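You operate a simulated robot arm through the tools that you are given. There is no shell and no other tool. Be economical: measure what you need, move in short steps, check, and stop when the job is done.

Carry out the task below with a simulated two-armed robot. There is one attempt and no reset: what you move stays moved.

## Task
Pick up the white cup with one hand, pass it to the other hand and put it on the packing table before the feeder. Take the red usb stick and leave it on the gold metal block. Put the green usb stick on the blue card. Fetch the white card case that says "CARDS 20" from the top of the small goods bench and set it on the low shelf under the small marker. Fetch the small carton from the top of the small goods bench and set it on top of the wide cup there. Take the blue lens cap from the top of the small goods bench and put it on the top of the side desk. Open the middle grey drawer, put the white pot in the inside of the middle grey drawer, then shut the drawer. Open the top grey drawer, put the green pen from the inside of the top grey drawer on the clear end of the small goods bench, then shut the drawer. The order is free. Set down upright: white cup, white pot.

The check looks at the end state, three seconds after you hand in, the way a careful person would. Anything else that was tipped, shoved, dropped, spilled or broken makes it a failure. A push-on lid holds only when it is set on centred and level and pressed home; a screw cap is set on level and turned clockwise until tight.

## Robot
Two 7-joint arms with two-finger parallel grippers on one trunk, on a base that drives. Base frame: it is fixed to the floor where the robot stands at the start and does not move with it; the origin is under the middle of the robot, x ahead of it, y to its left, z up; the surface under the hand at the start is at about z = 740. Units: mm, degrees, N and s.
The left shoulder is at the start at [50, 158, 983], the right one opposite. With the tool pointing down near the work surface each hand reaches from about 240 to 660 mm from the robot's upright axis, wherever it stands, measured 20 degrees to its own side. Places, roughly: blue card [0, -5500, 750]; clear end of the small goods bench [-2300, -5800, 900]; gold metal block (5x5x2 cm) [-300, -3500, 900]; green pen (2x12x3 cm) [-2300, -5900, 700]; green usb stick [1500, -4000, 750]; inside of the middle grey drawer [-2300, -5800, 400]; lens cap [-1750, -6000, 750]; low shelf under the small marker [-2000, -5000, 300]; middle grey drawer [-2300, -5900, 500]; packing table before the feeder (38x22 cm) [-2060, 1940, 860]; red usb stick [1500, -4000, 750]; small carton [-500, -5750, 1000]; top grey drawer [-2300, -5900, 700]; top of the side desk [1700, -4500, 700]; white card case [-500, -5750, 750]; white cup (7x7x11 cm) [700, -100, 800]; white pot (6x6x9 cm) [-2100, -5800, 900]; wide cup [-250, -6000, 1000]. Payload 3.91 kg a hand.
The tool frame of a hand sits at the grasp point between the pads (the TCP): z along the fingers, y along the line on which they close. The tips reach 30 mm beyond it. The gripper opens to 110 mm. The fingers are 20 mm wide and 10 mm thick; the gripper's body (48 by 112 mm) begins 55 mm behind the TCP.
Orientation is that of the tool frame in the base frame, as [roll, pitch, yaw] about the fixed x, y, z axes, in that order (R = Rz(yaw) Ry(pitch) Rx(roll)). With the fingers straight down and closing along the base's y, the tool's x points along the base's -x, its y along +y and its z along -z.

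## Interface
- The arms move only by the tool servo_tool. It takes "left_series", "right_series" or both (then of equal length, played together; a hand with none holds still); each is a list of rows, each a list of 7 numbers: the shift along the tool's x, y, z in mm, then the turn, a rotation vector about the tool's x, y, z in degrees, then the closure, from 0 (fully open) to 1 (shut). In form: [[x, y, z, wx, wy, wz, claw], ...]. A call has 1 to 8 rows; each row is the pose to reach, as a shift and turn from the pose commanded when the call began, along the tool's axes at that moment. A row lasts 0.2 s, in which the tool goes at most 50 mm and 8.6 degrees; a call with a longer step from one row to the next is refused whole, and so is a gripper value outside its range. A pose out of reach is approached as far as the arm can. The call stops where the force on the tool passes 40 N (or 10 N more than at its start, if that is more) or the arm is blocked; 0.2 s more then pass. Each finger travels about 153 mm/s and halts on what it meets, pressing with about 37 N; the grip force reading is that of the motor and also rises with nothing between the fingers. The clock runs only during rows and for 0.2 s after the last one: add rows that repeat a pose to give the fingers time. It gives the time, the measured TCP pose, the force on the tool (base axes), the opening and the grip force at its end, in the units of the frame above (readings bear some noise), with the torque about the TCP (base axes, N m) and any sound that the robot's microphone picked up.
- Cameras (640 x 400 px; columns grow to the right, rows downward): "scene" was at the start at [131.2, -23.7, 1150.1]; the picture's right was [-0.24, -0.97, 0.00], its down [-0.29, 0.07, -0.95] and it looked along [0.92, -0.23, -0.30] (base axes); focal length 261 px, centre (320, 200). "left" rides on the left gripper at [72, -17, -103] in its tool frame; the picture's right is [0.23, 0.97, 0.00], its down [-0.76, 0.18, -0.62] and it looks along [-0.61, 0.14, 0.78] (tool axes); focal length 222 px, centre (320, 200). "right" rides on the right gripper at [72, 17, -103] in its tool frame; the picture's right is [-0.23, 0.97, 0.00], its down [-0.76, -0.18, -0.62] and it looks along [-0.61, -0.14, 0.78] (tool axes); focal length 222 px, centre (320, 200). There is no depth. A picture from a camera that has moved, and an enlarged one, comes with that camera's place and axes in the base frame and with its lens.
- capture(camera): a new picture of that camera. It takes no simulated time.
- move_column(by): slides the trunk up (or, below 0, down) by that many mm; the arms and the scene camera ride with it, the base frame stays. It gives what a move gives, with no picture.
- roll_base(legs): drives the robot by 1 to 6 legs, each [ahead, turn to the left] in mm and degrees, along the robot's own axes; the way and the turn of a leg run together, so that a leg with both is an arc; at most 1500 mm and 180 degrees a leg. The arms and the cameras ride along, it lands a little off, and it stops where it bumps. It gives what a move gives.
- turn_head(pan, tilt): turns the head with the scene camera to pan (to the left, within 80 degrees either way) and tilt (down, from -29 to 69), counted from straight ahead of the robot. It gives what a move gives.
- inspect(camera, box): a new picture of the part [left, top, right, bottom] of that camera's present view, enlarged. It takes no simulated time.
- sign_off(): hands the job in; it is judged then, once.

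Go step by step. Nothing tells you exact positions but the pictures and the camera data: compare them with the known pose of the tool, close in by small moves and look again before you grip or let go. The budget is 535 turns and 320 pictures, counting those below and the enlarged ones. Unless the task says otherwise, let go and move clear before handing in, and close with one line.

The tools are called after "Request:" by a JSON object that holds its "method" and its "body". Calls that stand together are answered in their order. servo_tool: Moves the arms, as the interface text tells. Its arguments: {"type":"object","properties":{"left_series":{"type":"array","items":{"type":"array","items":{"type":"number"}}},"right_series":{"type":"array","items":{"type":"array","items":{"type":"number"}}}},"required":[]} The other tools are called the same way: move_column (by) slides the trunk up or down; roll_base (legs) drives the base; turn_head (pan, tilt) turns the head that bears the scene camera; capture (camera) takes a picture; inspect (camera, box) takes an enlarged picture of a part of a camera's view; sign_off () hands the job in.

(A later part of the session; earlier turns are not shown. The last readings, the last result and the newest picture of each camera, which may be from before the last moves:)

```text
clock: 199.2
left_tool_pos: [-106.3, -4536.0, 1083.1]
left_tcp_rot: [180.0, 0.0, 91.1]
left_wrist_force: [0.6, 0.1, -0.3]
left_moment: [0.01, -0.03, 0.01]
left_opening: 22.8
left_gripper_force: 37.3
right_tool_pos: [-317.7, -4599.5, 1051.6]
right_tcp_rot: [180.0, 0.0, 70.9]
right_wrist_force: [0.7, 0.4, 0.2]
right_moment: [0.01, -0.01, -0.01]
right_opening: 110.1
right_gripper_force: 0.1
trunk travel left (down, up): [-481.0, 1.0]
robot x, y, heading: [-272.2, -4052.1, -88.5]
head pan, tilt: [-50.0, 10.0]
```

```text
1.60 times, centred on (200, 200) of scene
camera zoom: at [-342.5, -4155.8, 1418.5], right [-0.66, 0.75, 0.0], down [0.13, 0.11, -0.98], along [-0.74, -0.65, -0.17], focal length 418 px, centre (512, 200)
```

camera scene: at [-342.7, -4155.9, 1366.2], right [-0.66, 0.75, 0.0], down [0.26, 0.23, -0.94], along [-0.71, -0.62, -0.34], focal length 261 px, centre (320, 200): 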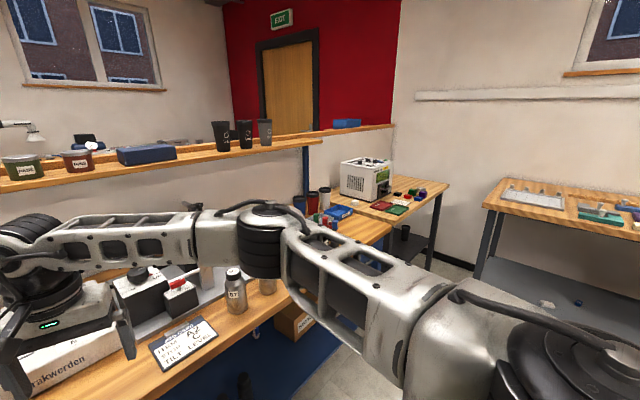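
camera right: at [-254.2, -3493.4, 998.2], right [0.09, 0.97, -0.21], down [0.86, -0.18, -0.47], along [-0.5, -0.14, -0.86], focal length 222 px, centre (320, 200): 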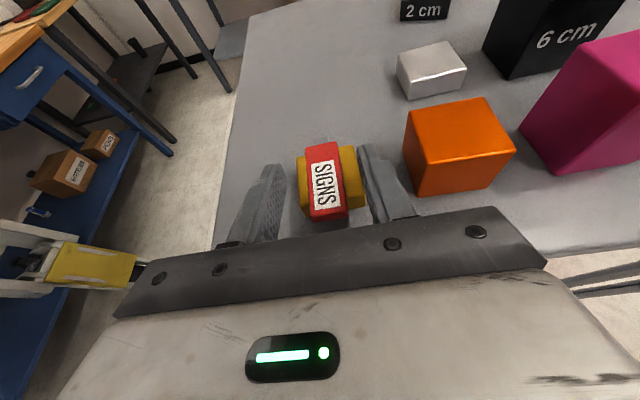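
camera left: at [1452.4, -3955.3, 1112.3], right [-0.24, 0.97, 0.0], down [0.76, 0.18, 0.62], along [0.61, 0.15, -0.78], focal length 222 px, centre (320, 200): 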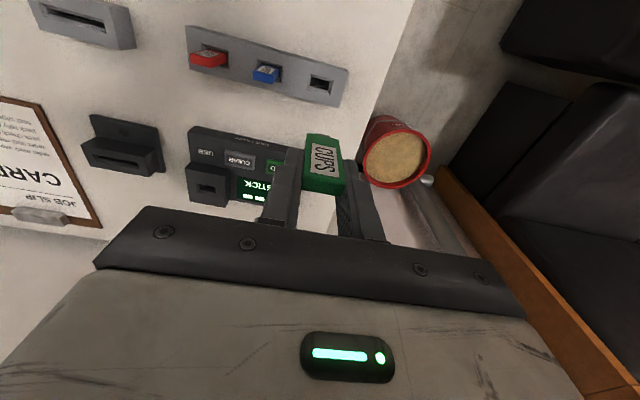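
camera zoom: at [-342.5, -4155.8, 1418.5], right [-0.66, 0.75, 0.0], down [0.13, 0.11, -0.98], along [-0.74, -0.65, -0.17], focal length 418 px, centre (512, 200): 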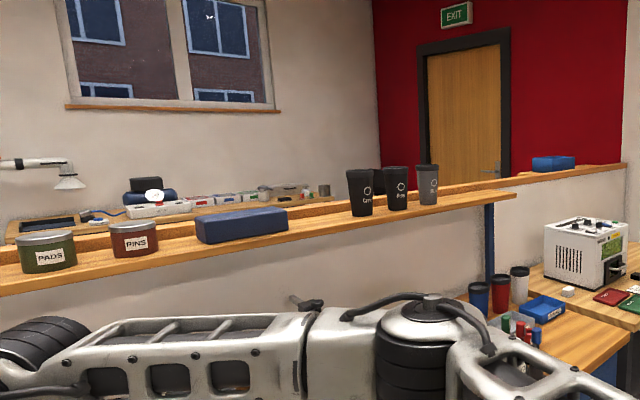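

There is another bench area behind the partition. I go round the left end of the blue bench to get there.

Request:
{"method": "roll_base", "body": {"legs": [[0, 84], [930, 0], [0, -85], [1000, 0]]}}

Request:
{"method": "turn_head", "body": {"pan": -15, "tilt": 15}}

Request:
{"method": "capture", "body": {"camera": "scene"}}

Request:
{"method": "turn_head", "body": {"pan": -70, "tilt": 15}}

Request:
{"method": "capture", "body": {"camera": "scene"}}

```text
clock: 216.2
left_tool_pos: [791.9, -5659.3, 1083.1]
left_tcp_rot: [180.0, -0.1, 89.2]
left_wrist_force: [0.0, 0.4, -0.6]
left_moment: [0.0, 0.01, -0.02]
left_opening: 22.7
left_gripper_force: 36.9
right_tool_pos: [577.9, -5716.4, 1053.1]
right_tcp_rot: [180.0, 0.0, 69.0]
right_wrist_force: [0.7, -0.2, -0.4]
right_moment: [0.05, 0.02, -0.01]
right_opening: 110.1
right_gripper_force: 0.0
trunk travel left (down, up): [-481.0, 1.0]
robot x, y, heading: [644.8, -5172.4, -90.7]
head pan, tilt: [-50.0, 10.0]
```

```text
clock: 217.2
left_tool_pos: [791.1, -5659.6, 1083.4]
left_tcp_rot: [180.0, 0.1, 89.1]
left_wrist_force: [0.5, 0.2, 0.6]
left_moment: [-0.01, 0.0, 0.0]
left_opening: 22.7
left_gripper_force: 37.3
right_tool_pos: [577.4, -5714.9, 1053.5]
right_tcp_rot: [180.0, 0.1, 69.0]
right_wrist_force: [-0.8, -0.1, 0.2]
right_moment: [-0.01, 0.03, -0.01]
right_opening: 110.0
right_gripper_force: 0.1
trunk travel left (down, up): [-481.0, 1.0]
robot x, y, heading: [640.4, -5173.3, -90.8]
head pan, tilt: [-15.0, 15.0]
```

```text
238 pictures are left
camera scene: at [615.2, -5302.8, 1410.4], right [-0.96, 0.27, 0.0], down [0.07, 0.25, -0.97], along [-0.26, -0.93, -0.26], focal length 261 px, centre (320, 200)
```

scene: 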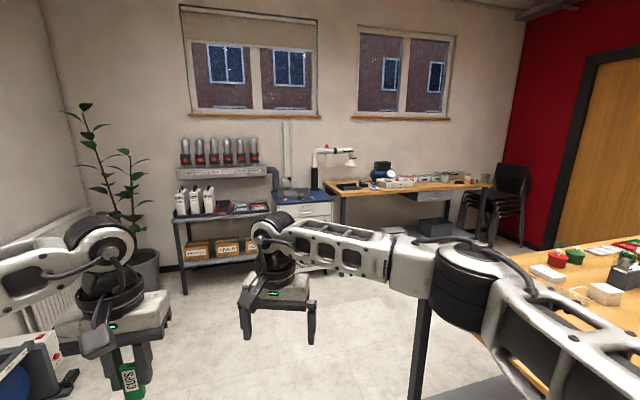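

```text
clock: 218.4
left_tool_pos: [792.4, -5658.8, 1084.1]
left_tcp_rot: [179.9, 0.1, 89.0]
left_wrist_force: [0.3, 0.4, 0.1]
left_moment: [0.01, 0.02, 0.01]
left_opening: 22.7
left_gripper_force: 36.6
right_tool_pos: [577.0, -5716.4, 1054.3]
right_tcp_rot: [180.0, 0.1, 68.9]
right_wrist_force: [-1.0, -0.2, 0.4]
right_moment: [0.02, 0.0, -0.02]
right_opening: 109.9
right_gripper_force: 0.0
trunk travel left (down, up): [-481.0, 1.0]
robot x, y, heading: [642.3, -5171.8, -90.6]
head pan, tilt: [-70.0, 15.0]
```

```text
237 pictures are left
camera scene: at [552.5, -5243.8, 1410.4], right [-0.33, 0.94, 0.0], down [0.24, 0.09, -0.97], along [-0.91, -0.32, -0.26], focal length 261 px, centre (320, 200)
```

scene: 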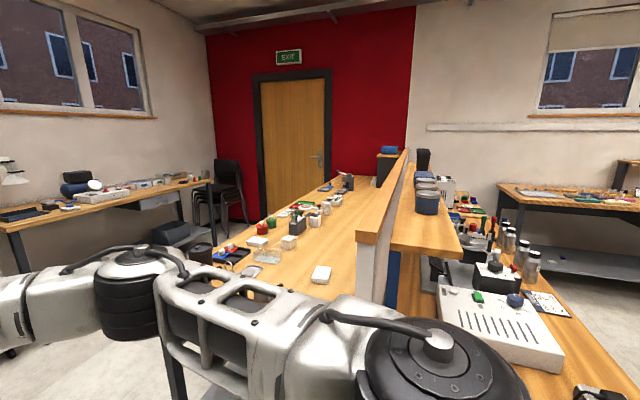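

The small goods bench runs along the back of the partition. I move on south and look at it from its front.

Request:
{"method": "roll_base", "body": {"legs": [[700, 0]]}}

Request:
{"method": "turn_head", "body": {"pan": -78, "tilt": 20}}

Request:
{"method": "capture", "body": {"camera": "scene"}}

```text
clock: 222.3
left_tool_pos: [775.3, -6376.2, 1084.0]
left_tcp_rot: [180.0, 0.1, 88.5]
left_wrist_force: [-0.1, 0.4, -0.9]
left_moment: [0.0, -0.03, -0.01]
left_opening: 22.8
left_gripper_force: 36.8
right_tool_pos: [558.8, -6430.9, 1053.6]
right_tcp_rot: [179.9, 0.0, 68.6]
right_wrist_force: [0.8, 0.4, -0.1]
right_moment: [0.01, 0.01, 0.0]
right_opening: 110.1
right_gripper_force: 0.1
trunk travel left (down, up): [-481.0, 1.0]
robot x, y, heading: [627.9, -5889.4, -91.2]
head pan, tilt: [-70.0, 15.0]
```

```text
clock: 223.0
left_tool_pos: [775.2, -6376.2, 1083.6]
left_tcp_rot: [-180.0, -0.1, 88.5]
left_wrist_force: [-0.1, 0.2, 0.0]
left_moment: [0.02, 0.0, 0.0]
left_opening: 22.6
left_gripper_force: 36.6
right_tool_pos: [559.5, -6429.0, 1053.6]
right_tcp_rot: [-180.0, 0.0, 68.5]
right_wrist_force: [0.4, -1.1, 0.2]
right_moment: [0.01, 0.01, -0.01]
right_opening: 109.9
right_gripper_force: 0.0
trunk travel left (down, up): [-481.0, 1.0]
robot x, y, heading: [630.3, -5886.4, -91.2]
head pan, tilt: [-78.0, 20.0]
```

```text
236 pictures are left
camera scene: at [536.1, -5946.0, 1402.2], right [-0.19, 0.98, 0.0], down [0.34, 0.06, -0.94], along [-0.92, -0.18, -0.34], focal length 261 px, centre (320, 200)
```

scene: 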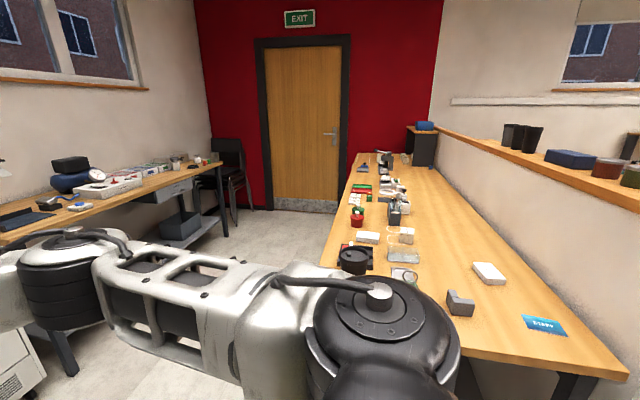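

The blue card is at the bench's near end, at about [-200, -5390]; the bench end edge is x≈-80. I pull the right hand in and up, then place the robot facing −x beside the bench end.

Request:
{"method": "servo_tool", "body": {"right_series": [[18, -31, -19, 0, 0, -2.5, 0], [37, -63, -38, 0, 0, -5, 0], [55, -94, -56, 0, 0, -7.5, 0], [74, -126, -75, 0, 0, -10, 0], [92, -157, -94, 0, 0, -12.5, 0], [111, -189, -112, 0, 0, -15, 0], [130, -220, -131, 0, 0, -17.5, 0], [148, -251, -150, 0, 0, -20, 0]]}}

Request:
{"method": "roll_base", "body": {"legs": [[-400, 0], [0, -88.8]]}}

Request:
{"method": "turn_head", "body": {"pan": 0, "tilt": 35}}

Request:
{"method": "capture", "body": {"camera": "scene"}}

```text
clock: 224.8
left_tool_pos: [775.1, -6376.5, 1084.0]
left_tcp_rot: [-180.0, 0.0, 88.5]
left_wrist_force: [0.3, 0.2, -0.5]
left_moment: [0.02, -0.02, -0.02]
left_opening: 22.5
left_gripper_force: 36.9
right_tool_pos: [379.7, -6197.5, 1202.4]
right_tcp_rot: [179.9, 0.0, 88.5]
right_wrist_force: [-0.3, 0.2, -0.4]
right_moment: [0.0, -0.03, -0.02]
right_opening: 109.9
right_gripper_force: 0.1
trunk travel left (down, up): [-481.0, 1.0]
robot x, y, heading: [628.0, -5887.7, -91.3]
head pan, tilt: [-78.0, 20.0]
```

```text
clock: 231.1
left_tool_pos: [151.9, -5633.8, 1083.4]
left_tcp_rot: [179.9, 0.1, -0.5]
left_wrist_force: [-1.0, 0.4, -0.2]
left_moment: [-0.03, -0.02, -0.01]
left_opening: 22.9
left_gripper_force: 36.9
right_tool_pos: [323.2, -5237.3, 1202.4]
right_tcp_rot: [179.8, 0.0, -0.5]
right_wrist_force: [0.6, -0.6, 0.1]
right_moment: [-0.03, 0.01, 0.01]
right_opening: 109.9
right_gripper_force: 0.1
trunk travel left (down, up): [-481.0, 1.0]
robot x, y, heading: [633.5, -5477.9, 179.7]
head pan, tilt: [-78.0, 20.0]
```

```text
clock: 232.6
left_tool_pos: [151.3, -5633.6, 1084.6]
left_tcp_rot: [180.0, -0.1, -0.4]
left_wrist_force: [-0.5, -0.4, 0.1]
left_moment: [0.03, 0.0, 0.01]
left_opening: 23.0
left_gripper_force: 36.9
right_tool_pos: [322.6, -5238.0, 1202.7]
right_tcp_rot: [-180.0, 0.0, -0.5]
right_wrist_force: [0.0, 0.0, -0.3]
right_moment: [-0.02, 0.02, 0.02]
right_opening: 109.9
right_gripper_force: 0.1
trunk travel left (down, up): [-481.0, 1.0]
robot x, y, heading: [637.0, -5477.5, 179.8]
head pan, tilt: [0.0, 35.0]
```

```text
235 pictures are left
camera scene: at [510.7, -5479.2, 1378.4], right [0.01, 1.0, 0.0], down [0.57, 0.0, -0.82], along [-0.82, 0.0, -0.57], focal length 261 px, centre (320, 200)
```

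scene: 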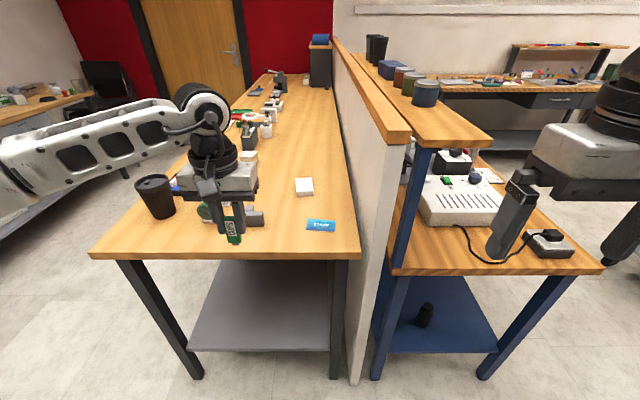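

The card is at about [-135, -5479] on this bench. I drive 300 mm closer and triangulate with the left camera.

Request:
{"method": "roll_base", "body": {"legs": [[300, 0]]}}

Request:
{"method": "turn_head", "body": {"pan": 0, "tilt": 50}}

Request:
{"method": "capture", "body": {"camera": "scene"}}

Request:
{"method": "capture", "body": {"camera": "left"}}

```text
clock: 234.6
left_tool_pos: [-136.1, -5632.9, 1084.1]
left_tcp_rot: [180.0, 0.1, -0.4]
left_wrist_force: [-0.1, 0.2, -0.3]
left_moment: [0.03, -0.03, 0.0]
left_opening: 22.5
left_gripper_force: 36.7
right_tool_pos: [35.4, -5236.5, 1202.6]
right_tcp_rot: [-179.9, -0.2, -0.3]
right_wrist_force: [21.7, -0.7, -13.0]
right_moment: [0.8, -0.27, 1.42]
right_opening: 110.3
right_gripper_force: 0.0
trunk travel left (down, up): [-481.0, 1.0]
robot x, y, heading: [346.8, -5475.8, 179.6]
head pan, tilt: [0.0, 35.0]
```

```text
clock: 235.4
left_tool_pos: [-136.8, -5633.4, 1084.1]
left_tcp_rot: [179.9, 0.0, -0.5]
left_wrist_force: [0.3, -0.9, 0.3]
left_moment: [0.01, 0.0, 0.0]
left_opening: 22.7
left_gripper_force: 37.1
right_tool_pos: [36.2, -5236.2, 1202.6]
right_tcp_rot: [-179.9, -0.4, -0.2]
right_wrist_force: [12.2, 0.5, 1.1]
right_moment: [-0.12, -0.03, 0.79]
right_opening: 109.8
right_gripper_force: 0.0
trunk travel left (down, up): [-481.0, 1.0]
robot x, y, heading: [344.2, -5476.5, 179.7]
head pan, tilt: [0.0, 50.0]
```

```text
234 pictures are left
camera scene: at [233.7, -5478.1, 1356.9], right [0.0, 1.0, 0.0], down [0.76, 0.0, -0.64], along [-0.64, 0.0, -0.76], focal length 261 px, centre (320, 200)
```

scene: 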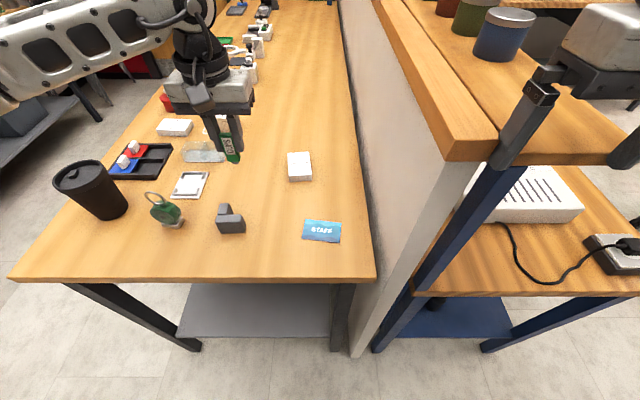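

```text
233 pictures are left
camera left: at [-63.6, -5618.1, 1186.8], right [0.22, -0.98, 0.0], down [-0.76, -0.17, 0.62], along [-0.61, -0.14, -0.78], focal length 222 px, centre (320, 200)
```

left: 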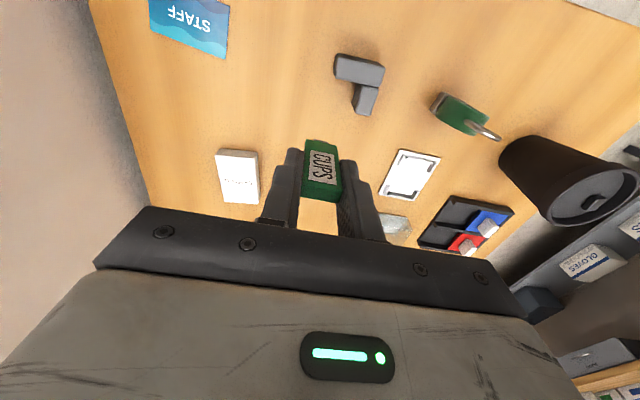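

The right finger touches the shelf edge of the partition. I back up 60 mm and pull that hand further in.

Request:
{"method": "roll_base", "body": {"legs": [[-60, 0]]}}

Request:
{"method": "servo_tool", "body": {"right_series": [[30, 0, -20, 0, 0, 0, 0], [60, 0, -40, 0, 0, 0, 0], [90, 0, -60, 0, 0, 0, 0]]}}

Request:
{"method": "capture", "body": {"camera": "scene"}}

```text
clock: 236.4
left_tool_pos: [-78.0, -5634.8, 1083.8]
left_tcp_rot: [179.9, 0.2, -0.4]
left_wrist_force: [-0.8, -0.2, -0.1]
left_moment: [-0.02, -0.03, 0.0]
left_opening: 22.3
left_gripper_force: 36.9
right_tool_pos: [94.2, -5236.7, 1201.9]
right_tcp_rot: [-179.9, -0.3, -0.3]
right_wrist_force: [-0.2, -0.5, 0.2]
right_moment: [0.02, 0.02, -0.01]
right_opening: 109.8
right_gripper_force: 0.0
trunk travel left (down, up): [-481.0, 1.0]
robot x, y, heading: [407.6, -5482.1, 179.7]
head pan, tilt: [0.0, 50.0]
```

```text
clock: 237.2
left_tool_pos: [-76.4, -5633.9, 1084.4]
left_tcp_rot: [180.0, 0.0, -0.4]
left_wrist_force: [0.3, -0.2, -0.7]
left_moment: [0.03, 0.01, -0.01]
left_opening: 22.8
left_gripper_force: 36.5
right_tool_pos: [183.2, -5238.6, 1262.2]
right_tcp_rot: [-180.0, -0.5, -0.3]
right_wrist_force: [-0.1, 0.2, 0.5]
right_moment: [0.01, 0.04, 0.01]
right_opening: 110.1
right_gripper_force: 0.0
trunk travel left (down, up): [-481.0, 1.0]
robot x, y, heading: [407.9, -5478.1, 179.6]
head pan, tilt: [0.0, 50.0]
```

```text
232 pictures are left
camera scene: at [292.6, -5478.6, 1356.7], right [0.0, 1.0, 0.0], down [0.77, 0.0, -0.64], along [-0.64, 0.0, -0.77], focal length 261 px, centre (320, 200)
```

scene: 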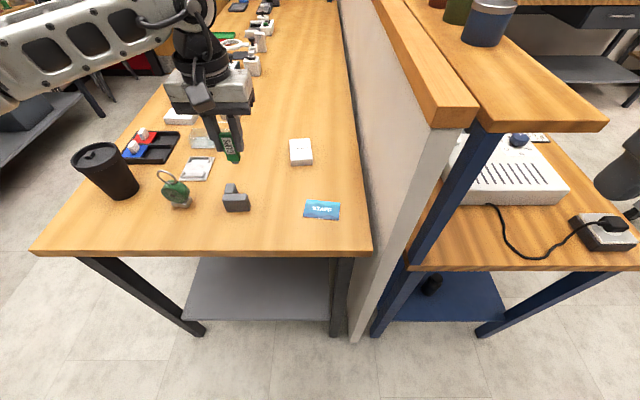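

Card centre triangulates to about [-92, -5475, 862]. I turn the left hand to point right and tilt it, above the bench.

Request:
{"method": "servo_tool", "body": {"left_series": [[0, 0, 0, 0, 0, -8.5, 1], [0, 0, 0, 0, 0, -17, 1], [0, 0, 0, 0, 0, -25.5, 1], [0, 0, 0, 0, 0, -34, 1], [0, 0, 0, 0, 0, -42.5, 1], [0, 0, 0, 0, 0, -51, 1], [0, 0, 0, 0, 0, -59.5, 1], [0, 0, 0, 0, 0, -68, 1]]}}

Request:
{"method": "servo_tool", "body": {"left_series": [[0, 0, 0, 0, 0, -7.5, 1], [0, 0, 0, 0, 0, -15, 1], [0, 0, 0, 0, 0, -22, 1]]}}

Request:
{"method": "servo_tool", "body": {"left_series": [[0, 0, 0, 0, 8.5, 0, 1], [0, 0, 0, 0, 17, 0, 1], [0, 0, 0, 0, 25.5, 0, 1], [0, 0, 0, 0, 34, 0, 1], [0, 0, 0, 0, 42.5, 0, 1], [0, 0, 0, 0, 51, 0, 1], [0, 0, 0, 0, 59.5, 0, 1], [0, 0, 0, 0, 68, 0, 1]]}}

Request:
{"method": "capture", "body": {"camera": "left"}}

```text
clock: 239.0
left_tool_pos: [-79.2, -5633.8, 1083.9]
left_tcp_rot: [-179.9, 0.0, 67.8]
left_wrist_force: [0.2, 0.5, 0.2]
left_moment: [-0.04, 0.0, 0.0]
left_opening: 22.6
left_gripper_force: 36.4
right_tool_pos: [182.6, -5236.6, 1261.6]
right_tcp_rot: [-179.9, -0.4, -0.1]
right_wrist_force: [0.7, 0.1, -0.3]
right_moment: [0.0, -0.03, 0.05]
right_opening: 109.8
right_gripper_force: 0.0
trunk travel left (down, up): [-481.0, 1.0]
robot x, y, heading: [409.8, -5480.2, 179.9]
head pan, tilt: [0.0, 50.0]
```

```text
clock: 239.8
left_tool_pos: [-78.6, -5634.7, 1083.0]
left_tcp_rot: [179.9, 0.0, 89.8]
left_wrist_force: [0.2, -0.2, -1.3]
left_moment: [0.0, 0.0, 0.03]
left_opening: 22.6
left_gripper_force: 37.4
right_tool_pos: [182.2, -5237.6, 1260.6]
right_tcp_rot: [-179.9, -0.4, -0.2]
right_wrist_force: [0.5, 0.9, -0.3]
right_moment: [-0.02, 0.01, 0.01]
right_opening: 110.1
right_gripper_force: 0.1
trunk travel left (down, up): [-481.0, 1.0]
robot x, y, heading: [408.0, -5479.2, 179.9]
head pan, tilt: [0.0, 50.0]
```

```text
clock: 241.6
left_tool_pos: [-78.5, -5634.6, 1084.6]
left_tcp_rot: [179.9, -68.1, 89.6]
left_wrist_force: [0.0, 0.3, 0.8]
left_moment: [0.0, 0.0, 0.01]
left_opening: 22.8
left_gripper_force: 37.8
right_tool_pos: [183.0, -5236.8, 1261.0]
right_tcp_rot: [-180.0, -0.5, -0.3]
right_wrist_force: [-0.1, 0.5, 0.1]
right_moment: [-0.04, 0.01, 0.02]
right_opening: 110.0
right_gripper_force: 0.1
trunk travel left (down, up): [-481.0, 1.0]
robot x, y, heading: [407.9, -5480.8, 179.8]
head pan, tilt: [0.0, 50.0]
```

```text
231 pictures are left
camera left: at [-95.5, -5703.8, 1188.8], right [0.97, 0.08, 0.21], down [0.17, -0.86, -0.47], along [0.14, 0.5, -0.85], focal length 222 px, centre (320, 200)
```

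left: 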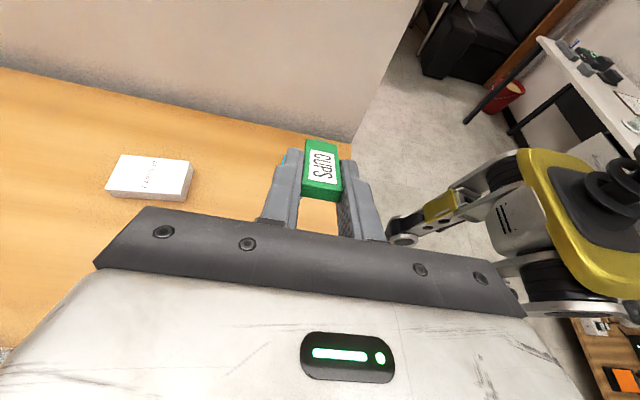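

Request:
{"method": "servo_tool", "body": {"left_series": [[-19, -3, 37, 0, 0, 0, 1], [-37, -6, 73, 0, 0, 0, 1], [-56, -9, 110, 0, 0, 0, 1], [-75, -12, 147, 0, 0, 0, 1], [-93, -15.5, 183.5, 0, 0, 0, 1]]}}

Request:
{"method": "capture", "body": {"camera": "left"}}

Request:
{"method": "inspect", "body": {"camera": "scene", "box": [240, 150, 400, 260]}}

```text
clock: 242.8
left_tool_pos: [-93.0, -5500.2, 926.4]
left_tcp_rot: [180.0, -68.0, 89.6]
left_wrist_force: [-1.1, -0.4, -0.5]
left_moment: [0.01, -0.02, 0.02]
left_opening: 22.6
left_gripper_force: 37.0
right_tool_pos: [182.3, -5237.4, 1262.9]
right_tcp_rot: [-180.0, -0.4, -0.2]
right_wrist_force: [-0.7, -0.3, -1.1]
right_moment: [0.01, 0.01, 0.01]
right_opening: 110.0
right_gripper_force: 0.0
trunk travel left (down, up): [-481.0, 1.0]
robot x, y, heading: [410.5, -5480.0, 179.7]
head pan, tilt: [0.0, 50.0]
```

```text
230 pictures are left
camera left: at [-109.8, -5569.5, 1031.4], right [0.97, 0.08, 0.21], down [0.17, -0.86, -0.47], along [0.14, 0.5, -0.86], focal length 222 px, centre (320, 200)
```

left: 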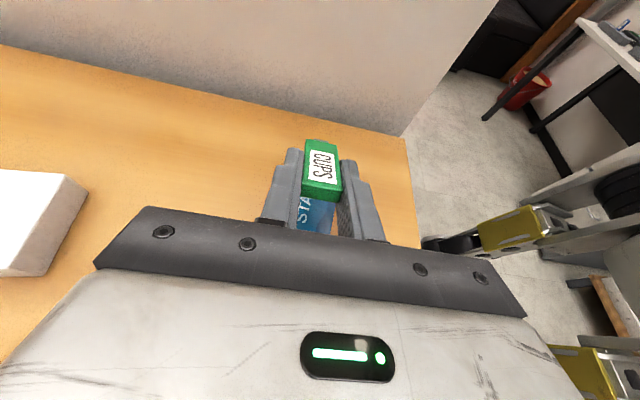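

```text
3.64 times, centred on (320, 205) of scene
camera zoom: at [291.5, -5478.1, 1356.6], right [0.0, 1.0, 0.0], down [0.77, 0.0, -0.64], along [-0.64, 0.0, -0.77], focal length 950 px, centre (320, 182)
```

zoom: 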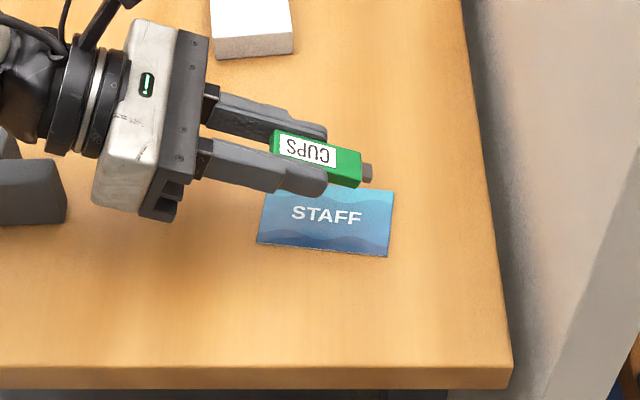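

Aligned within a few mm (card x≈-87). I lower toward contact.

Request:
{"method": "servo_tool", "body": {"left_series": [[-9, 2, 3.7, 0, 0, 0, 1], [-18, 4, 7.4, 0, 0, 0, 1], [-26, 6, 10.6, 0, 0, 0, 1], [-31.6, 6, 12.7, 0, 0, 0, 1], [-31.6, 6, 12.7, 0, 0, 0, 1]]}}

Request:
{"method": "inspect", "body": {"camera": "scene", "box": [240, 150, 400, 260]}}

```text
clock: 244.0
left_tool_pos: [-86.3, -5499.0, 893.3]
left_tcp_rot: [179.8, -67.9, 89.7]
left_wrist_force: [-1.2, -0.2, -0.2]
left_moment: [-0.03, 0.0, 0.01]
left_opening: 22.7
left_gripper_force: 36.6
right_tool_pos: [182.4, -5235.9, 1260.8]
right_tcp_rot: [-180.0, -0.5, -0.2]
right_wrist_force: [0.1, 0.0, 0.6]
right_moment: [0.0, -0.02, -0.02]
right_opening: 110.1
right_gripper_force: 0.2
trunk travel left (down, up): [-481.0, 1.0]
robot x, y, heading: [409.0, -5476.5, 179.8]
head pan, tilt: [0.0, 50.0]
```

```text
3.64 times, centred on (320, 205) of scene
camera zoom: at [291.7, -5478.5, 1356.6], right [0.0, 1.0, 0.0], down [0.77, 0.0, -0.64], along [-0.64, 0.0, -0.77], focal length 950 px, centre (320, 182)
```

zoom: 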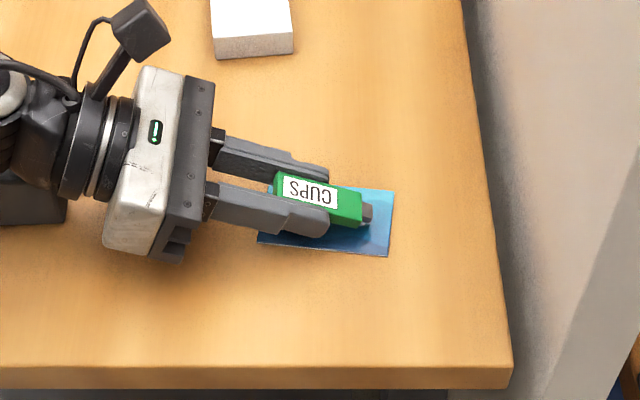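

Request:
{"method": "servo_tool", "body": {"left_series": [[-1.9, 0, 0.8, 0, 0, 0, 1], [-4.6, 0, 1.9, 0, 0, 0, 1], [-4.6, 0, 1.9, 0, 0, 0, 1]]}}

Request:
{"method": "inspect", "body": {"camera": "scene", "box": [270, 170, 370, 240]}}

```text
clock: 244.8
left_tool_pos: [-86.4, -5499.9, 889.6]
left_tcp_rot: [-180.0, -68.1, 89.6]
left_wrist_force: [-0.3, 0.4, -0.6]
left_moment: [-0.01, -0.01, 0.0]
left_opening: 22.7
left_gripper_force: 37.5
right_tool_pos: [182.5, -5237.6, 1261.0]
right_tcp_rot: [-179.9, -0.4, -0.2]
right_wrist_force: [-0.2, -0.1, 0.0]
right_moment: [-0.02, 0.01, -0.01]
right_opening: 109.8
right_gripper_force: 0.0
trunk travel left (down, up): [-481.0, 1.0]
robot x, y, heading: [407.0, -5474.4, 179.9]
head pan, tilt: [0.0, 50.0]
```

```text
5.71 times, centred on (320, 205) of scene
camera zoom: at [291.7, -5478.5, 1356.6], right [0.0, 1.0, 0.0], down [0.77, 0.0, -0.64], along [-0.64, 0.0, -0.77], focal length 1493 px, centre (320, 171)
```

zoom: 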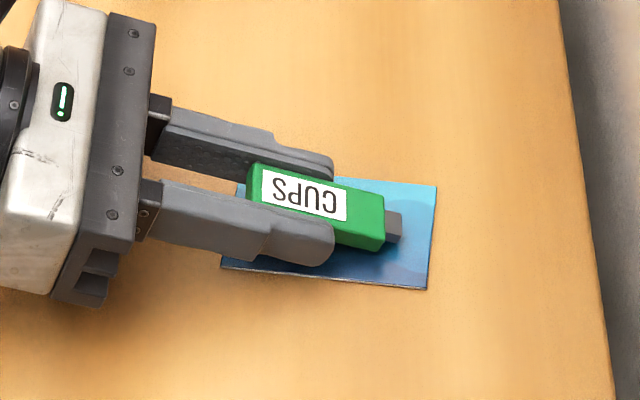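

Request:
{"method": "servo_tool", "body": {"left_series": [[-1.9, 0, 0.8, 0, 0, 0, 1], [-3.7, 0, 1.5, 0, 0, 0, 1], [-3.7, 0, 1.5, 0, 0, 0, 1]]}}

```text
clock: 245.6
left_tool_pos: [-85.2, -5498.9, 885.2]
left_tcp_rot: [-180.0, -68.0, 89.6]
left_wrist_force: [-0.1, -0.2, 1.1]
left_moment: [0.12, 0.01, 0.05]
left_opening: 22.6
left_gripper_force: 37.0
right_tool_pos: [183.3, -5237.6, 1261.6]
right_tcp_rot: [-179.9, -0.5, -0.2]
right_wrist_force: [1.2, 0.4, 0.3]
right_moment: [-0.02, -0.04, 0.02]
right_opening: 109.9
right_gripper_force: 0.1
trunk travel left (down, up): [-481.0, 1.0]
robot x, y, heading: [408.2, -5475.4, 179.8]
head pan, tilt: [0.0, 50.0]
```

It just touches (moment 0.12). I release and look.

Request:
{"method": "servo_tool", "body": {"left_series": [[0, 0, 0, 0, 0, 0, 0.75], [0, 0, 0, 0, 0, 0, 0.55], [0, 0, 0, 0, 0, 0, 0.5], [0, 0, 0, 0, 0, 0, 0.5]]}}

Request:
{"method": "inspect", "body": {"camera": "scene", "box": [270, 170, 370, 240]}}

```text
clock: 246.6
left_tool_pos: [-86.3, -5500.0, 884.4]
left_tcp_rot: [-180.0, -68.0, 89.6]
left_wrist_force: [0.4, -0.6, -0.7]
left_moment: [-0.01, 0.0, -0.02]
left_opening: 55.0
left_gripper_force: 0.0
right_tool_pos: [183.3, -5237.8, 1261.8]
right_tcp_rot: [-179.8, -0.3, -0.2]
right_wrist_force: [0.1, 0.1, 0.2]
right_moment: [0.0, -0.02, 0.01]
right_opening: 109.8
right_gripper_force: 0.1
trunk travel left (down, up): [-481.0, 1.0]
robot x, y, heading: [407.7, -5479.6, 179.9]
head pan, tilt: [0.0, 50.0]
```

```text
5.71 times, centred on (320, 205) of scene
camera zoom: at [291.7, -5478.5, 1356.6], right [0.0, 1.0, 0.0], down [0.77, 0.0, -0.64], along [-0.64, 0.0, -0.77], focal length 1493 px, centre (320, 171)
```

zoom: 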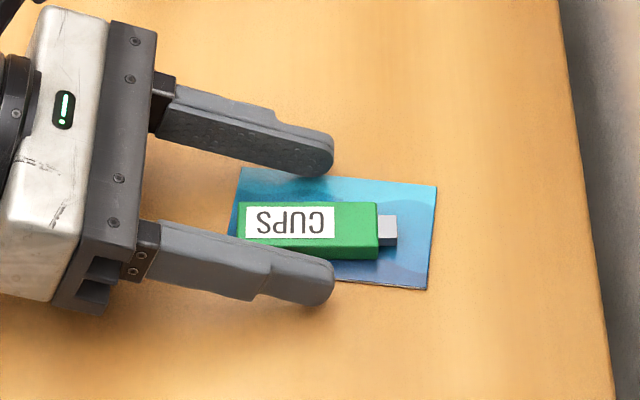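

The green stick lies flat on the blue card. I withdraw the left hand and look at the goods on this bench.

Request:
{"method": "servo_tool", "body": {"left_series": [[0, 0, -30, 0, 0, 0, 0.5], [0, 0, -70, 0, 0, 0, 0.4], [30, 0, -110, 0, 0, 0, 0.2], [70, 0, -140, 0, 0, 0, 0], [110, 0, -140, 0, 0, 0, 0], [150, 0, -140, 0, 0, 0, 0]]}}

Request:
{"method": "turn_head", "body": {"pan": 15, "tilt": 35}}

Request:
{"method": "capture", "body": {"camera": "scene"}}

```text
clock: 248.0
left_tool_pos: [-86.9, -5572.4, 1076.2]
left_tcp_rot: [179.9, -67.9, 89.8]
left_wrist_force: [0.0, 0.9, 0.2]
left_moment: [0.02, 0.0, 0.02]
left_opening: 110.2
left_gripper_force: 0.0
right_tool_pos: [183.0, -5237.0, 1260.7]
right_tcp_rot: [-179.9, -0.5, -0.2]
right_wrist_force: [-0.2, 0.3, 0.3]
right_moment: [0.01, 0.0, 0.01]
right_opening: 109.8
right_gripper_force: 0.0
trunk travel left (down, up): [-481.0, 1.0]
robot x, y, heading: [407.5, -5479.0, 179.9]
head pan, tilt: [0.0, 50.0]
```

```text
clock: 248.8
left_tool_pos: [-88.2, -5572.2, 1075.2]
left_tcp_rot: [180.0, -68.0, 89.6]
left_wrist_force: [-0.3, -0.2, 0.4]
left_moment: [0.0, -0.01, 0.0]
left_opening: 110.1
left_gripper_force: 0.0
right_tool_pos: [182.4, -5237.1, 1261.3]
right_tcp_rot: [-180.0, -0.4, -0.3]
right_wrist_force: [-0.3, 0.1, 1.0]
right_moment: [0.01, 0.03, -0.01]
right_opening: 110.1
right_gripper_force: 0.0
trunk travel left (down, up): [-481.0, 1.0]
robot x, y, heading: [406.8, -5478.4, 179.9]
head pan, tilt: [15.0, 35.0]
```

```text
225 pictures are left
camera scene: at [283.6, -5501.1, 1378.3], right [-0.25, 0.97, 0.0], down [0.56, 0.15, -0.82], along [-0.79, -0.21, -0.57], focal length 261 px, centre (320, 200)
```

scene: 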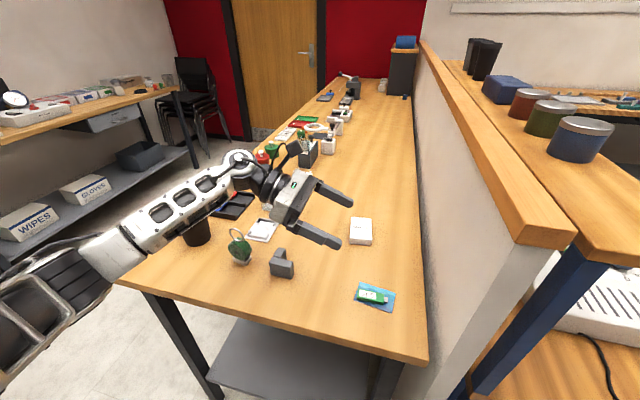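

I back away from the bench, restore the left hand, and then zoom on the goods.

Request:
{"method": "servo_tool", "body": {"left_series": [[45, 0, -18, 0, 0, 0, 0], [90, 0, -36, 0, 0, 0, 0]]}}

Request:
{"method": "roll_base", "body": {"legs": [[-250, 0]]}}

Request:
{"method": "servo_tool", "body": {"left_series": [[0, 0, 0, 0, -8.5, 0, 0], [0, 0, 0, 0, -17, 0, 0], [0, 0, 0, 0, -25.5, 0, 0], [0, 0, 0, 0, -34, 0, 0], [0, 0, 0, 0, -42.5, 0, 0], [0, 0, 0, 0, -51, 0, 0], [0, 0, 0, 0, -59.5, 0, 0], [0, 0, 0, 0, -68, 0, 0]]}}

Request:
{"method": "inspect", "body": {"camera": "scene", "box": [160, 60, 460, 260]}}

```text
clock: 249.3
left_tool_pos: [-87.3, -5570.6, 1173.0]
left_tcp_rot: [180.0, -67.9, 89.6]
left_wrist_force: [-0.5, -0.3, -0.2]
left_moment: [-0.01, 0.0, 0.03]
left_opening: 110.1
left_gripper_force: 0.1
right_tool_pos: [182.8, -5235.8, 1261.4]
right_tcp_rot: [-179.9, -0.4, -0.2]
right_wrist_force: [0.5, 0.2, 0.1]
right_moment: [0.01, 0.03, -0.04]
right_opening: 110.0
right_gripper_force: 0.0
trunk travel left (down, up): [-481.0, 1.0]
robot x, y, heading: [410.1, -5473.0, 179.6]
head pan, tilt: [15.0, 35.0]
```

```text
clock: 251.2
left_tool_pos: [163.9, -5569.8, 1173.6]
left_tcp_rot: [-179.9, -68.0, 89.2]
left_wrist_force: [-0.7, 0.5, -0.5]
left_moment: [0.01, 0.02, 0.0]
left_opening: 109.8
left_gripper_force: 0.1
right_tool_pos: [435.4, -5238.6, 1260.5]
right_tcp_rot: [-179.9, -0.4, -0.5]
right_wrist_force: [0.0, 0.2, 0.8]
right_moment: [0.01, 0.01, -0.03]
right_opening: 110.0
right_gripper_force: 0.0
trunk travel left (down, up): [-481.0, 1.0]
robot x, y, heading: [658.0, -5480.8, 179.3]
head pan, tilt: [15.0, 35.0]
```

```text
clock: 253.0
left_tool_pos: [162.3, -5571.0, 1173.4]
left_tcp_rot: [179.9, 0.2, 89.4]
left_wrist_force: [0.1, 1.2, 0.8]
left_moment: [-0.01, -0.01, 0.0]
left_opening: 109.9
left_gripper_force: 0.1
right_tool_pos: [435.2, -5236.9, 1261.4]
right_tcp_rot: [-180.0, -0.3, -0.6]
right_wrist_force: [-0.2, 1.3, 0.5]
right_moment: [-0.02, -0.02, 0.04]
right_opening: 109.8
right_gripper_force: 0.1
trunk travel left (down, up): [-481.0, 1.0]
robot x, y, heading: [656.6, -5481.8, 179.7]
head pan, tilt: [15.0, 35.0]
```

```text
2.00 times, centred on (310, 160) of scene
camera zoom: at [533.8, -5501.5, 1378.4], right [-0.25, 0.97, 0.0], down [0.56, 0.14, -0.82], along [-0.79, -0.2, -0.57], focal length 523 px, centre (340, 280)
```

zoom: 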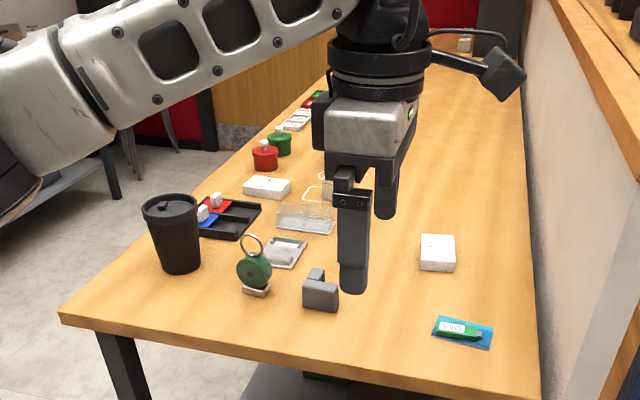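

I straighten the left hand and drive round to the front of this bench, facing it from the −y side.

Request:
{"method": "servo_tool", "body": {"left_series": [[0, 0, 0, 0, 0, 8.5, 0], [0, 0, 0, 0, 0, 17, 0], [0, 0, 0, 0, 0, 25.5, 0], [0, 0, 0, 0, 0, 34, 0], [0, 0, 0, 0, 0, 42.5, 0], [0, 0, 0, 0, 0, 51, 0], [0, 0, 0, 0, 0, 59.5, 0], [0, 0, 0, 0, 0, 68, 0]]}}

Request:
{"method": "servo_tool", "body": {"left_series": [[10, -20, 0, 0, 0, 7, 0], [20, -40, 0, 0, 0, 14.5, 0], [30, -60, 0, 0, 0, 22, 0], [40, -80, 0, 0, 0, 22, 0]]}}

Request:
{"method": "roll_base", "body": {"legs": [[0, 82.2], [1090, 0], [0, -81.7], [800, 0], [0, -90]]}}

Request:
{"method": "turn_head", "body": {"pan": 0, "tilt": 35}}

Request:
{"method": "capture", "body": {"camera": "scene"}}

```text
clock: 254.8
left_tool_pos: [162.4, -5570.3, 1172.3]
left_tcp_rot: [180.0, 0.0, 21.1]
left_wrist_force: [0.4, 0.1, 0.0]
left_moment: [0.04, 0.01, 0.0]
left_opening: 109.8
left_gripper_force: 0.1
right_tool_pos: [433.8, -5237.5, 1261.0]
right_tcp_rot: [-180.0, -0.3, -0.6]
right_wrist_force: [0.3, -0.1, 0.3]
right_moment: [0.02, 0.02, -0.01]
right_opening: 110.0
right_gripper_force: 0.2
trunk travel left (down, up): [-481.0, 1.0]
robot x, y, heading: [660.6, -5478.2, 179.5]
head pan, tilt: [15.0, 35.0]
```

```text
clock: 255.8
left_tool_pos: [170.9, -5479.9, 1171.9]
left_tcp_rot: [180.0, 0.1, -0.8]
left_wrist_force: [1.3, -0.1, 0.3]
left_moment: [-0.01, -0.02, -0.03]
left_opening: 109.8
left_gripper_force: 0.1
right_tool_pos: [435.2, -5237.3, 1262.0]
right_tcp_rot: [-180.0, -0.4, -0.6]
right_wrist_force: [-0.1, 0.5, -0.2]
right_moment: [-0.01, -0.01, -0.01]
right_opening: 109.7
right_gripper_force: 0.1
trunk travel left (down, up): [-481.0, 1.0]
robot x, y, heading: [659.0, -5480.9, 179.3]
head pan, tilt: [15.0, 35.0]
```

```text
clock: 276.2
left_tool_pos: [-311.8, -6093.8, 1174.8]
left_tcp_rot: [-180.0, 0.1, -90.0]
left_wrist_force: [-0.2, -0.3, -0.1]
left_moment: [0.0, 0.0, -0.05]
left_opening: 110.0
left_gripper_force: 0.0
right_tool_pos: [-64.3, -6353.6, 1262.1]
right_tcp_rot: [-179.8, -0.4, -89.7]
right_wrist_force: [0.4, -0.1, 0.4]
right_moment: [0.0, -0.02, 0.01]
right_opening: 110.1
right_gripper_force: 0.0
trunk travel left (down, up): [-481.0, 1.0]
robot x, y, heading: [-300.1, -6579.9, 90.6]
head pan, tilt: [15.0, 35.0]
```

```text
clock: 276.9
left_tool_pos: [-312.2, -6093.7, 1175.0]
left_tcp_rot: [-180.0, 0.1, -90.0]
left_wrist_force: [0.2, 0.1, 0.3]
left_moment: [0.0, -0.01, 0.0]
left_opening: 110.0
left_gripper_force: 0.0
right_tool_pos: [-65.1, -6353.5, 1261.4]
right_tcp_rot: [-179.9, -0.4, -89.6]
right_wrist_force: [-0.5, -0.3, 0.9]
right_moment: [0.0, 0.0, -0.02]
right_opening: 110.0
right_gripper_force: 0.2
trunk travel left (down, up): [-481.0, 1.0]
robot x, y, heading: [-304.1, -6582.7, 90.0]
head pan, tilt: [0.0, 35.0]
```

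```text
223 pictures are left
camera scene: at [-304.3, -6452.8, 1378.4], right [1.0, 0.0, 0.0], down [0.0, -0.57, -0.82], along [0.0, 0.82, -0.57], focal length 261 px, centre (320, 200)
```

scene: 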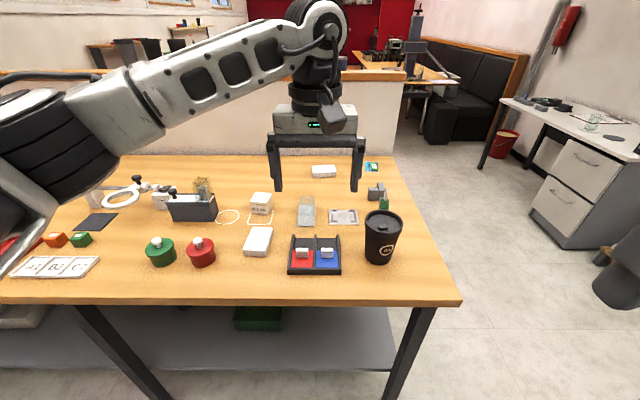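

Request:
{"method": "inspect", "body": {"camera": "scene", "box": [200, 155, 420, 295]}}

Request:
{"method": "inspect", "body": {"camera": "scene", "box": [0, 155, 220, 295]}}

```text
2.86 times, centred on (310, 225) of scene
camera zoom: at [-304.3, -6452.8, 1378.4], right [1.0, 0.0, 0.0], down [0.0, -0.57, -0.82], along [0.0, 0.82, -0.57], focal length 747 px, centre (349, 129)
```

zoom: 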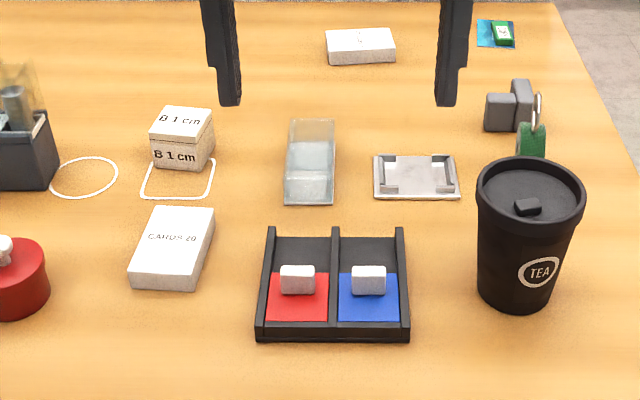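

```text
2.86 times, centred on (110, 225) of scene
camera zoom: at [-304.3, -6452.8, 1378.4], right [1.0, 0.0, 0.0], down [0.0, -0.57, -0.82], along [0.0, 0.82, -0.57], focal length 747 px, centre (920, 129)
```

zoom: 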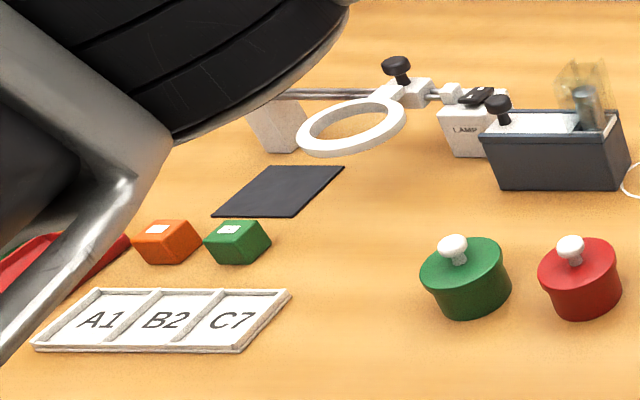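

Request:
{"method": "inspect", "body": {"camera": "scene", "box": [300, 155, 350, 185]}}

Request:
{"method": "inspect", "body": {"camera": "scene", "box": [230, 180, 290, 220]}}

```text
12.80 times, centred on (325, 170) of scene
camera zoom: at [-304.3, -6452.8, 1378.4], right [1.0, 0.0, 0.0], down [0.0, -0.57, -0.82], along [0.0, 0.82, -0.57], focal length 3345 px, centre (256, 584)
```

zoom: 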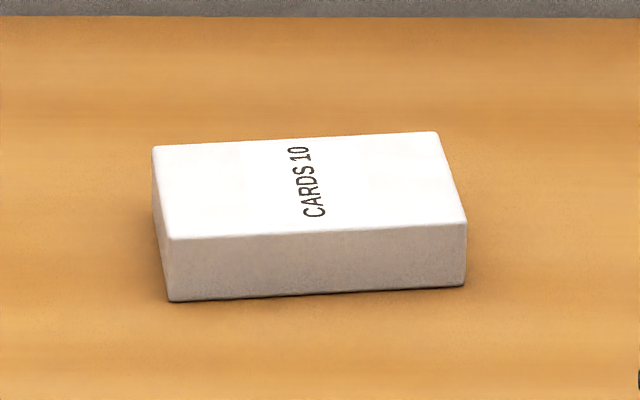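

```text
10.00 times, centred on (260, 200) of scene
camera zoom: at [-304.3, -6452.8, 1378.4], right [1.0, 0.0, 0.0], down [0.0, -0.57, -0.82], along [0.0, 0.82, -0.57], focal length 2613 px, centre (920, 200)
```

zoom: 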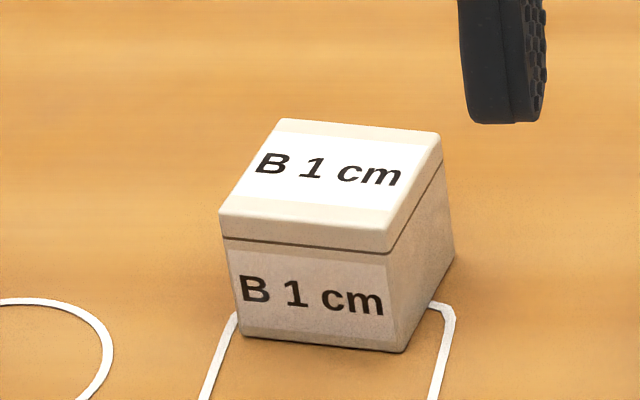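

"CARDS 20" is the case at about [-476, -5919]; the rear one is "CARDS 10". The lidded "B 1 cm" box at [-490, -5782] looks like the small carton; I survey the rest of the bench before deciding.

Request:
{"method": "inspect", "body": {"camera": "scene", "box": [350, 195, 420, 275]}}

Request:
{"method": "servo_tool", "body": {"left_series": [[40, 0, 0, 0, 0, 0, 0], [80, -20, 0, 0, 0, 0, 0], [120, -40, 0, 0, 0, 0, 0], [160, -60, 0, 0, 0, 0, 0]]}}

Request:
{"method": "turn_head", "body": {"pan": 60, "tilt": 15}}

Request:
{"method": "capture", "body": {"camera": "scene"}}

```text
5.00 times, centred on (385, 235) of scene
camera zoom: at [-304.3, -6452.8, 1378.4], right [1.0, 0.0, 0.0], down [0.0, -0.57, -0.82], along [0.0, 0.82, -0.57], focal length 1306 px, centre (-5, 25)
```

zoom: 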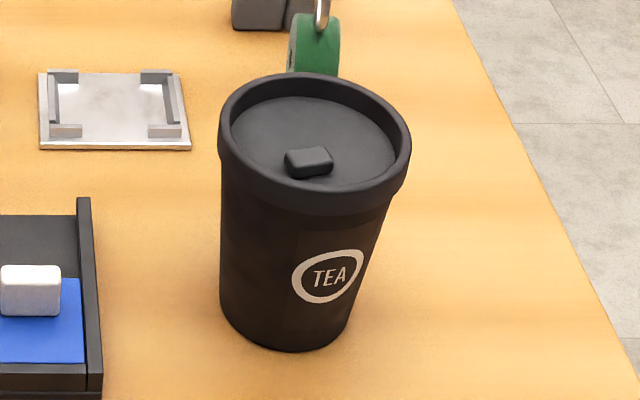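

```text
clock: 277.9
left_tool_pos: [-253.2, -6254.2, 1173.4]
left_tcp_rot: [179.9, 0.0, -90.0]
left_wrist_force: [0.3, 0.2, 0.0]
left_moment: [0.01, -0.02, 0.04]
left_opening: 110.0
left_gripper_force: 0.1
right_tool_pos: [-64.2, -6353.0, 1260.6]
right_tcp_rot: [180.0, -0.4, -89.7]
right_wrist_force: [1.1, -0.4, 0.0]
right_moment: [-0.01, -0.01, -0.02]
right_opening: 110.1
right_gripper_force: 0.0
trunk travel left (down, up): [-481.0, 1.0]
robot x, y, heading: [-302.1, -6580.2, 90.3]
head pan, tilt: [0.0, 35.0]
```

```text
clock: 279.2
left_tool_pos: [-252.5, -6253.5, 1173.1]
left_tcp_rot: [180.0, -0.1, -89.8]
left_wrist_force: [-0.1, -0.1, 1.0]
left_moment: [0.02, 0.0, 0.02]
left_opening: 110.2
left_gripper_force: 0.1
right_tool_pos: [-66.3, -6353.4, 1261.7]
right_tcp_rot: [-179.9, -0.4, -89.8]
right_wrist_force: [-0.1, 0.9, -0.2]
right_moment: [-0.01, 0.02, -0.02]
right_opening: 110.0
right_gripper_force: 0.0
trunk travel left (down, up): [-481.0, 1.0]
robot x, y, heading: [-301.1, -6580.4, 90.0]
head pan, tilt: [60.0, 15.0]
```

```text
217 pictures are left
camera scene: at [-384.9, -6494.3, 1410.3], right [0.5, 0.87, 0.0], down [0.22, -0.13, -0.97], along [-0.84, 0.48, -0.26], focal length 261 px, centre (320, 200)
```

scene: 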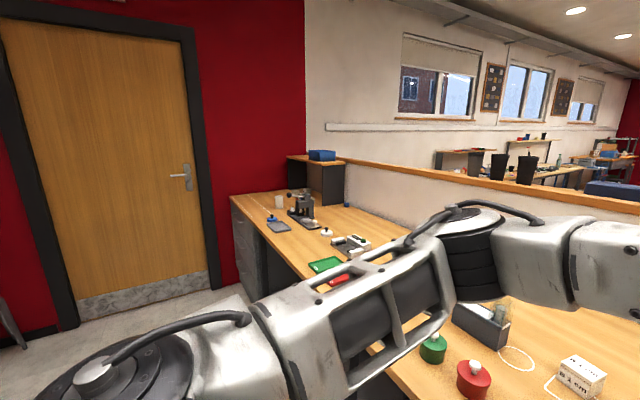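

Request:
{"method": "inspect", "body": {"camera": "scene", "box": [220, 140, 420, 290]}}

```text
2.67 times, centred on (320, 215) of scene
camera zoom: at [-384.9, -6494.3, 1410.3], right [0.5, 0.87, 0.0], down [0.22, -0.13, -0.97], along [-0.84, 0.48, -0.26], focal length 697 px, centre (320, 160)
```

zoom: 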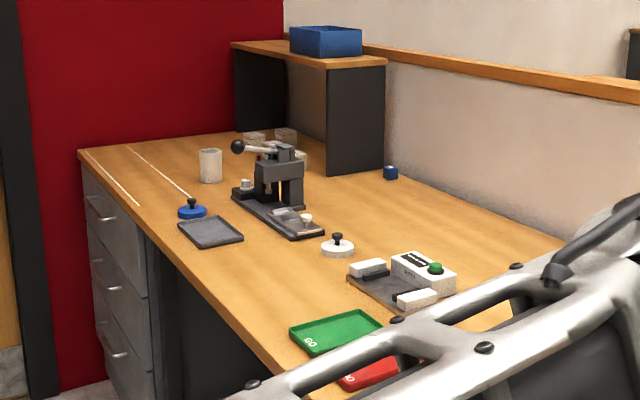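

Cabinet drawers, the white pot and a blue disc (lens cap) are at the far left end. I drive close in front of the carton and the TEA cup.

Request:
{"method": "roll_base", "body": {"legs": [[200, 0]]}}

Request:
{"method": "turn_head", "body": {"pan": 5, "tilt": 45}}

Request:
{"method": "capture", "body": {"camera": "scene"}}

Request:
{"method": "capture", "body": {"camera": "left"}}

```text
clock: 280.9
left_tool_pos: [-255.4, -6051.6, 1172.5]
left_tcp_rot: [-179.9, 0.0, -89.8]
left_wrist_force: [-0.3, -0.1, -0.1]
left_moment: [0.0, 0.01, -0.03]
left_opening: 110.1
left_gripper_force: 0.1
right_tool_pos: [-66.8, -6149.2, 1261.7]
right_tcp_rot: [-179.9, -0.4, -89.7]
right_wrist_force: [-0.2, 0.7, 0.2]
right_moment: [-0.03, -0.01, -0.03]
right_opening: 110.1
right_gripper_force: 0.1
trunk travel left (down, up): [-481.0, 1.0]
robot x, y, heading: [-301.0, -6379.5, 90.3]
head pan, tilt: [60.0, 15.0]
```

```text
clock: 282.1
left_tool_pos: [-253.9, -6050.9, 1172.8]
left_tcp_rot: [180.0, -0.1, -89.8]
left_wrist_force: [0.1, -0.4, 0.1]
left_moment: [0.01, 0.01, -0.01]
left_opening: 109.8
left_gripper_force: 0.0
right_tool_pos: [-65.3, -6150.7, 1262.1]
right_tcp_rot: [-179.9, -0.4, -89.7]
right_wrist_force: [1.0, 0.5, -0.2]
right_moment: [0.01, -0.02, 0.01]
right_opening: 109.9
right_gripper_force: 0.0
trunk travel left (down, up): [-481.0, 1.0]
robot x, y, heading: [-308.6, -6378.4, 90.6]
head pan, tilt: [5.0, 45.0]
```

```text
215 pictures are left
camera scene: at [-312.6, -6257.5, 1363.6], right [1.0, 0.09, 0.0], down [0.07, -0.7, -0.71], along [-0.07, 0.7, -0.71], focal length 261 px, centre (320, 200)
```

scene: 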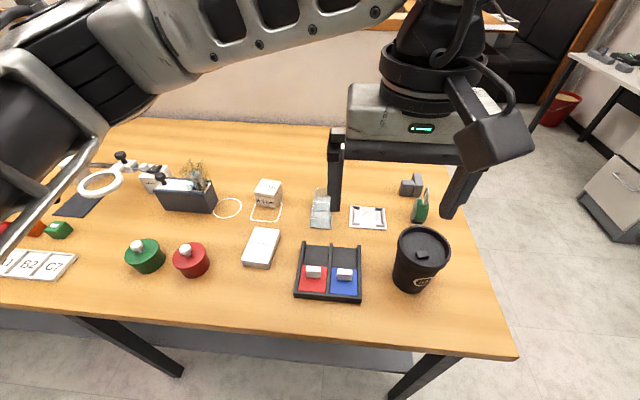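

```text
214 pictures are left
camera left: at [-237.4, -6124.3, 1275.6], right [-0.97, -0.23, 0.0], down [-0.18, 0.76, 0.62], along [-0.14, 0.61, -0.78], focal length 222 px, centre (320, 200)
```

left: 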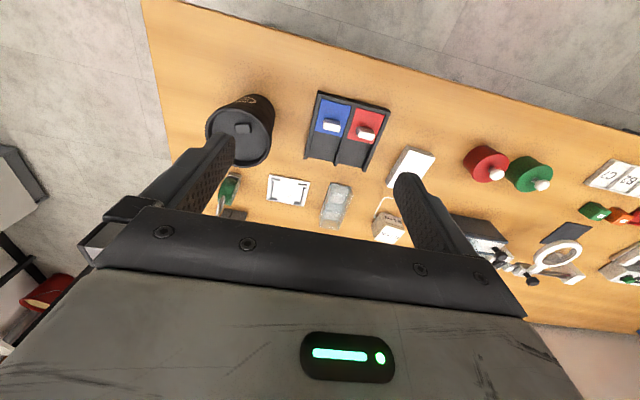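

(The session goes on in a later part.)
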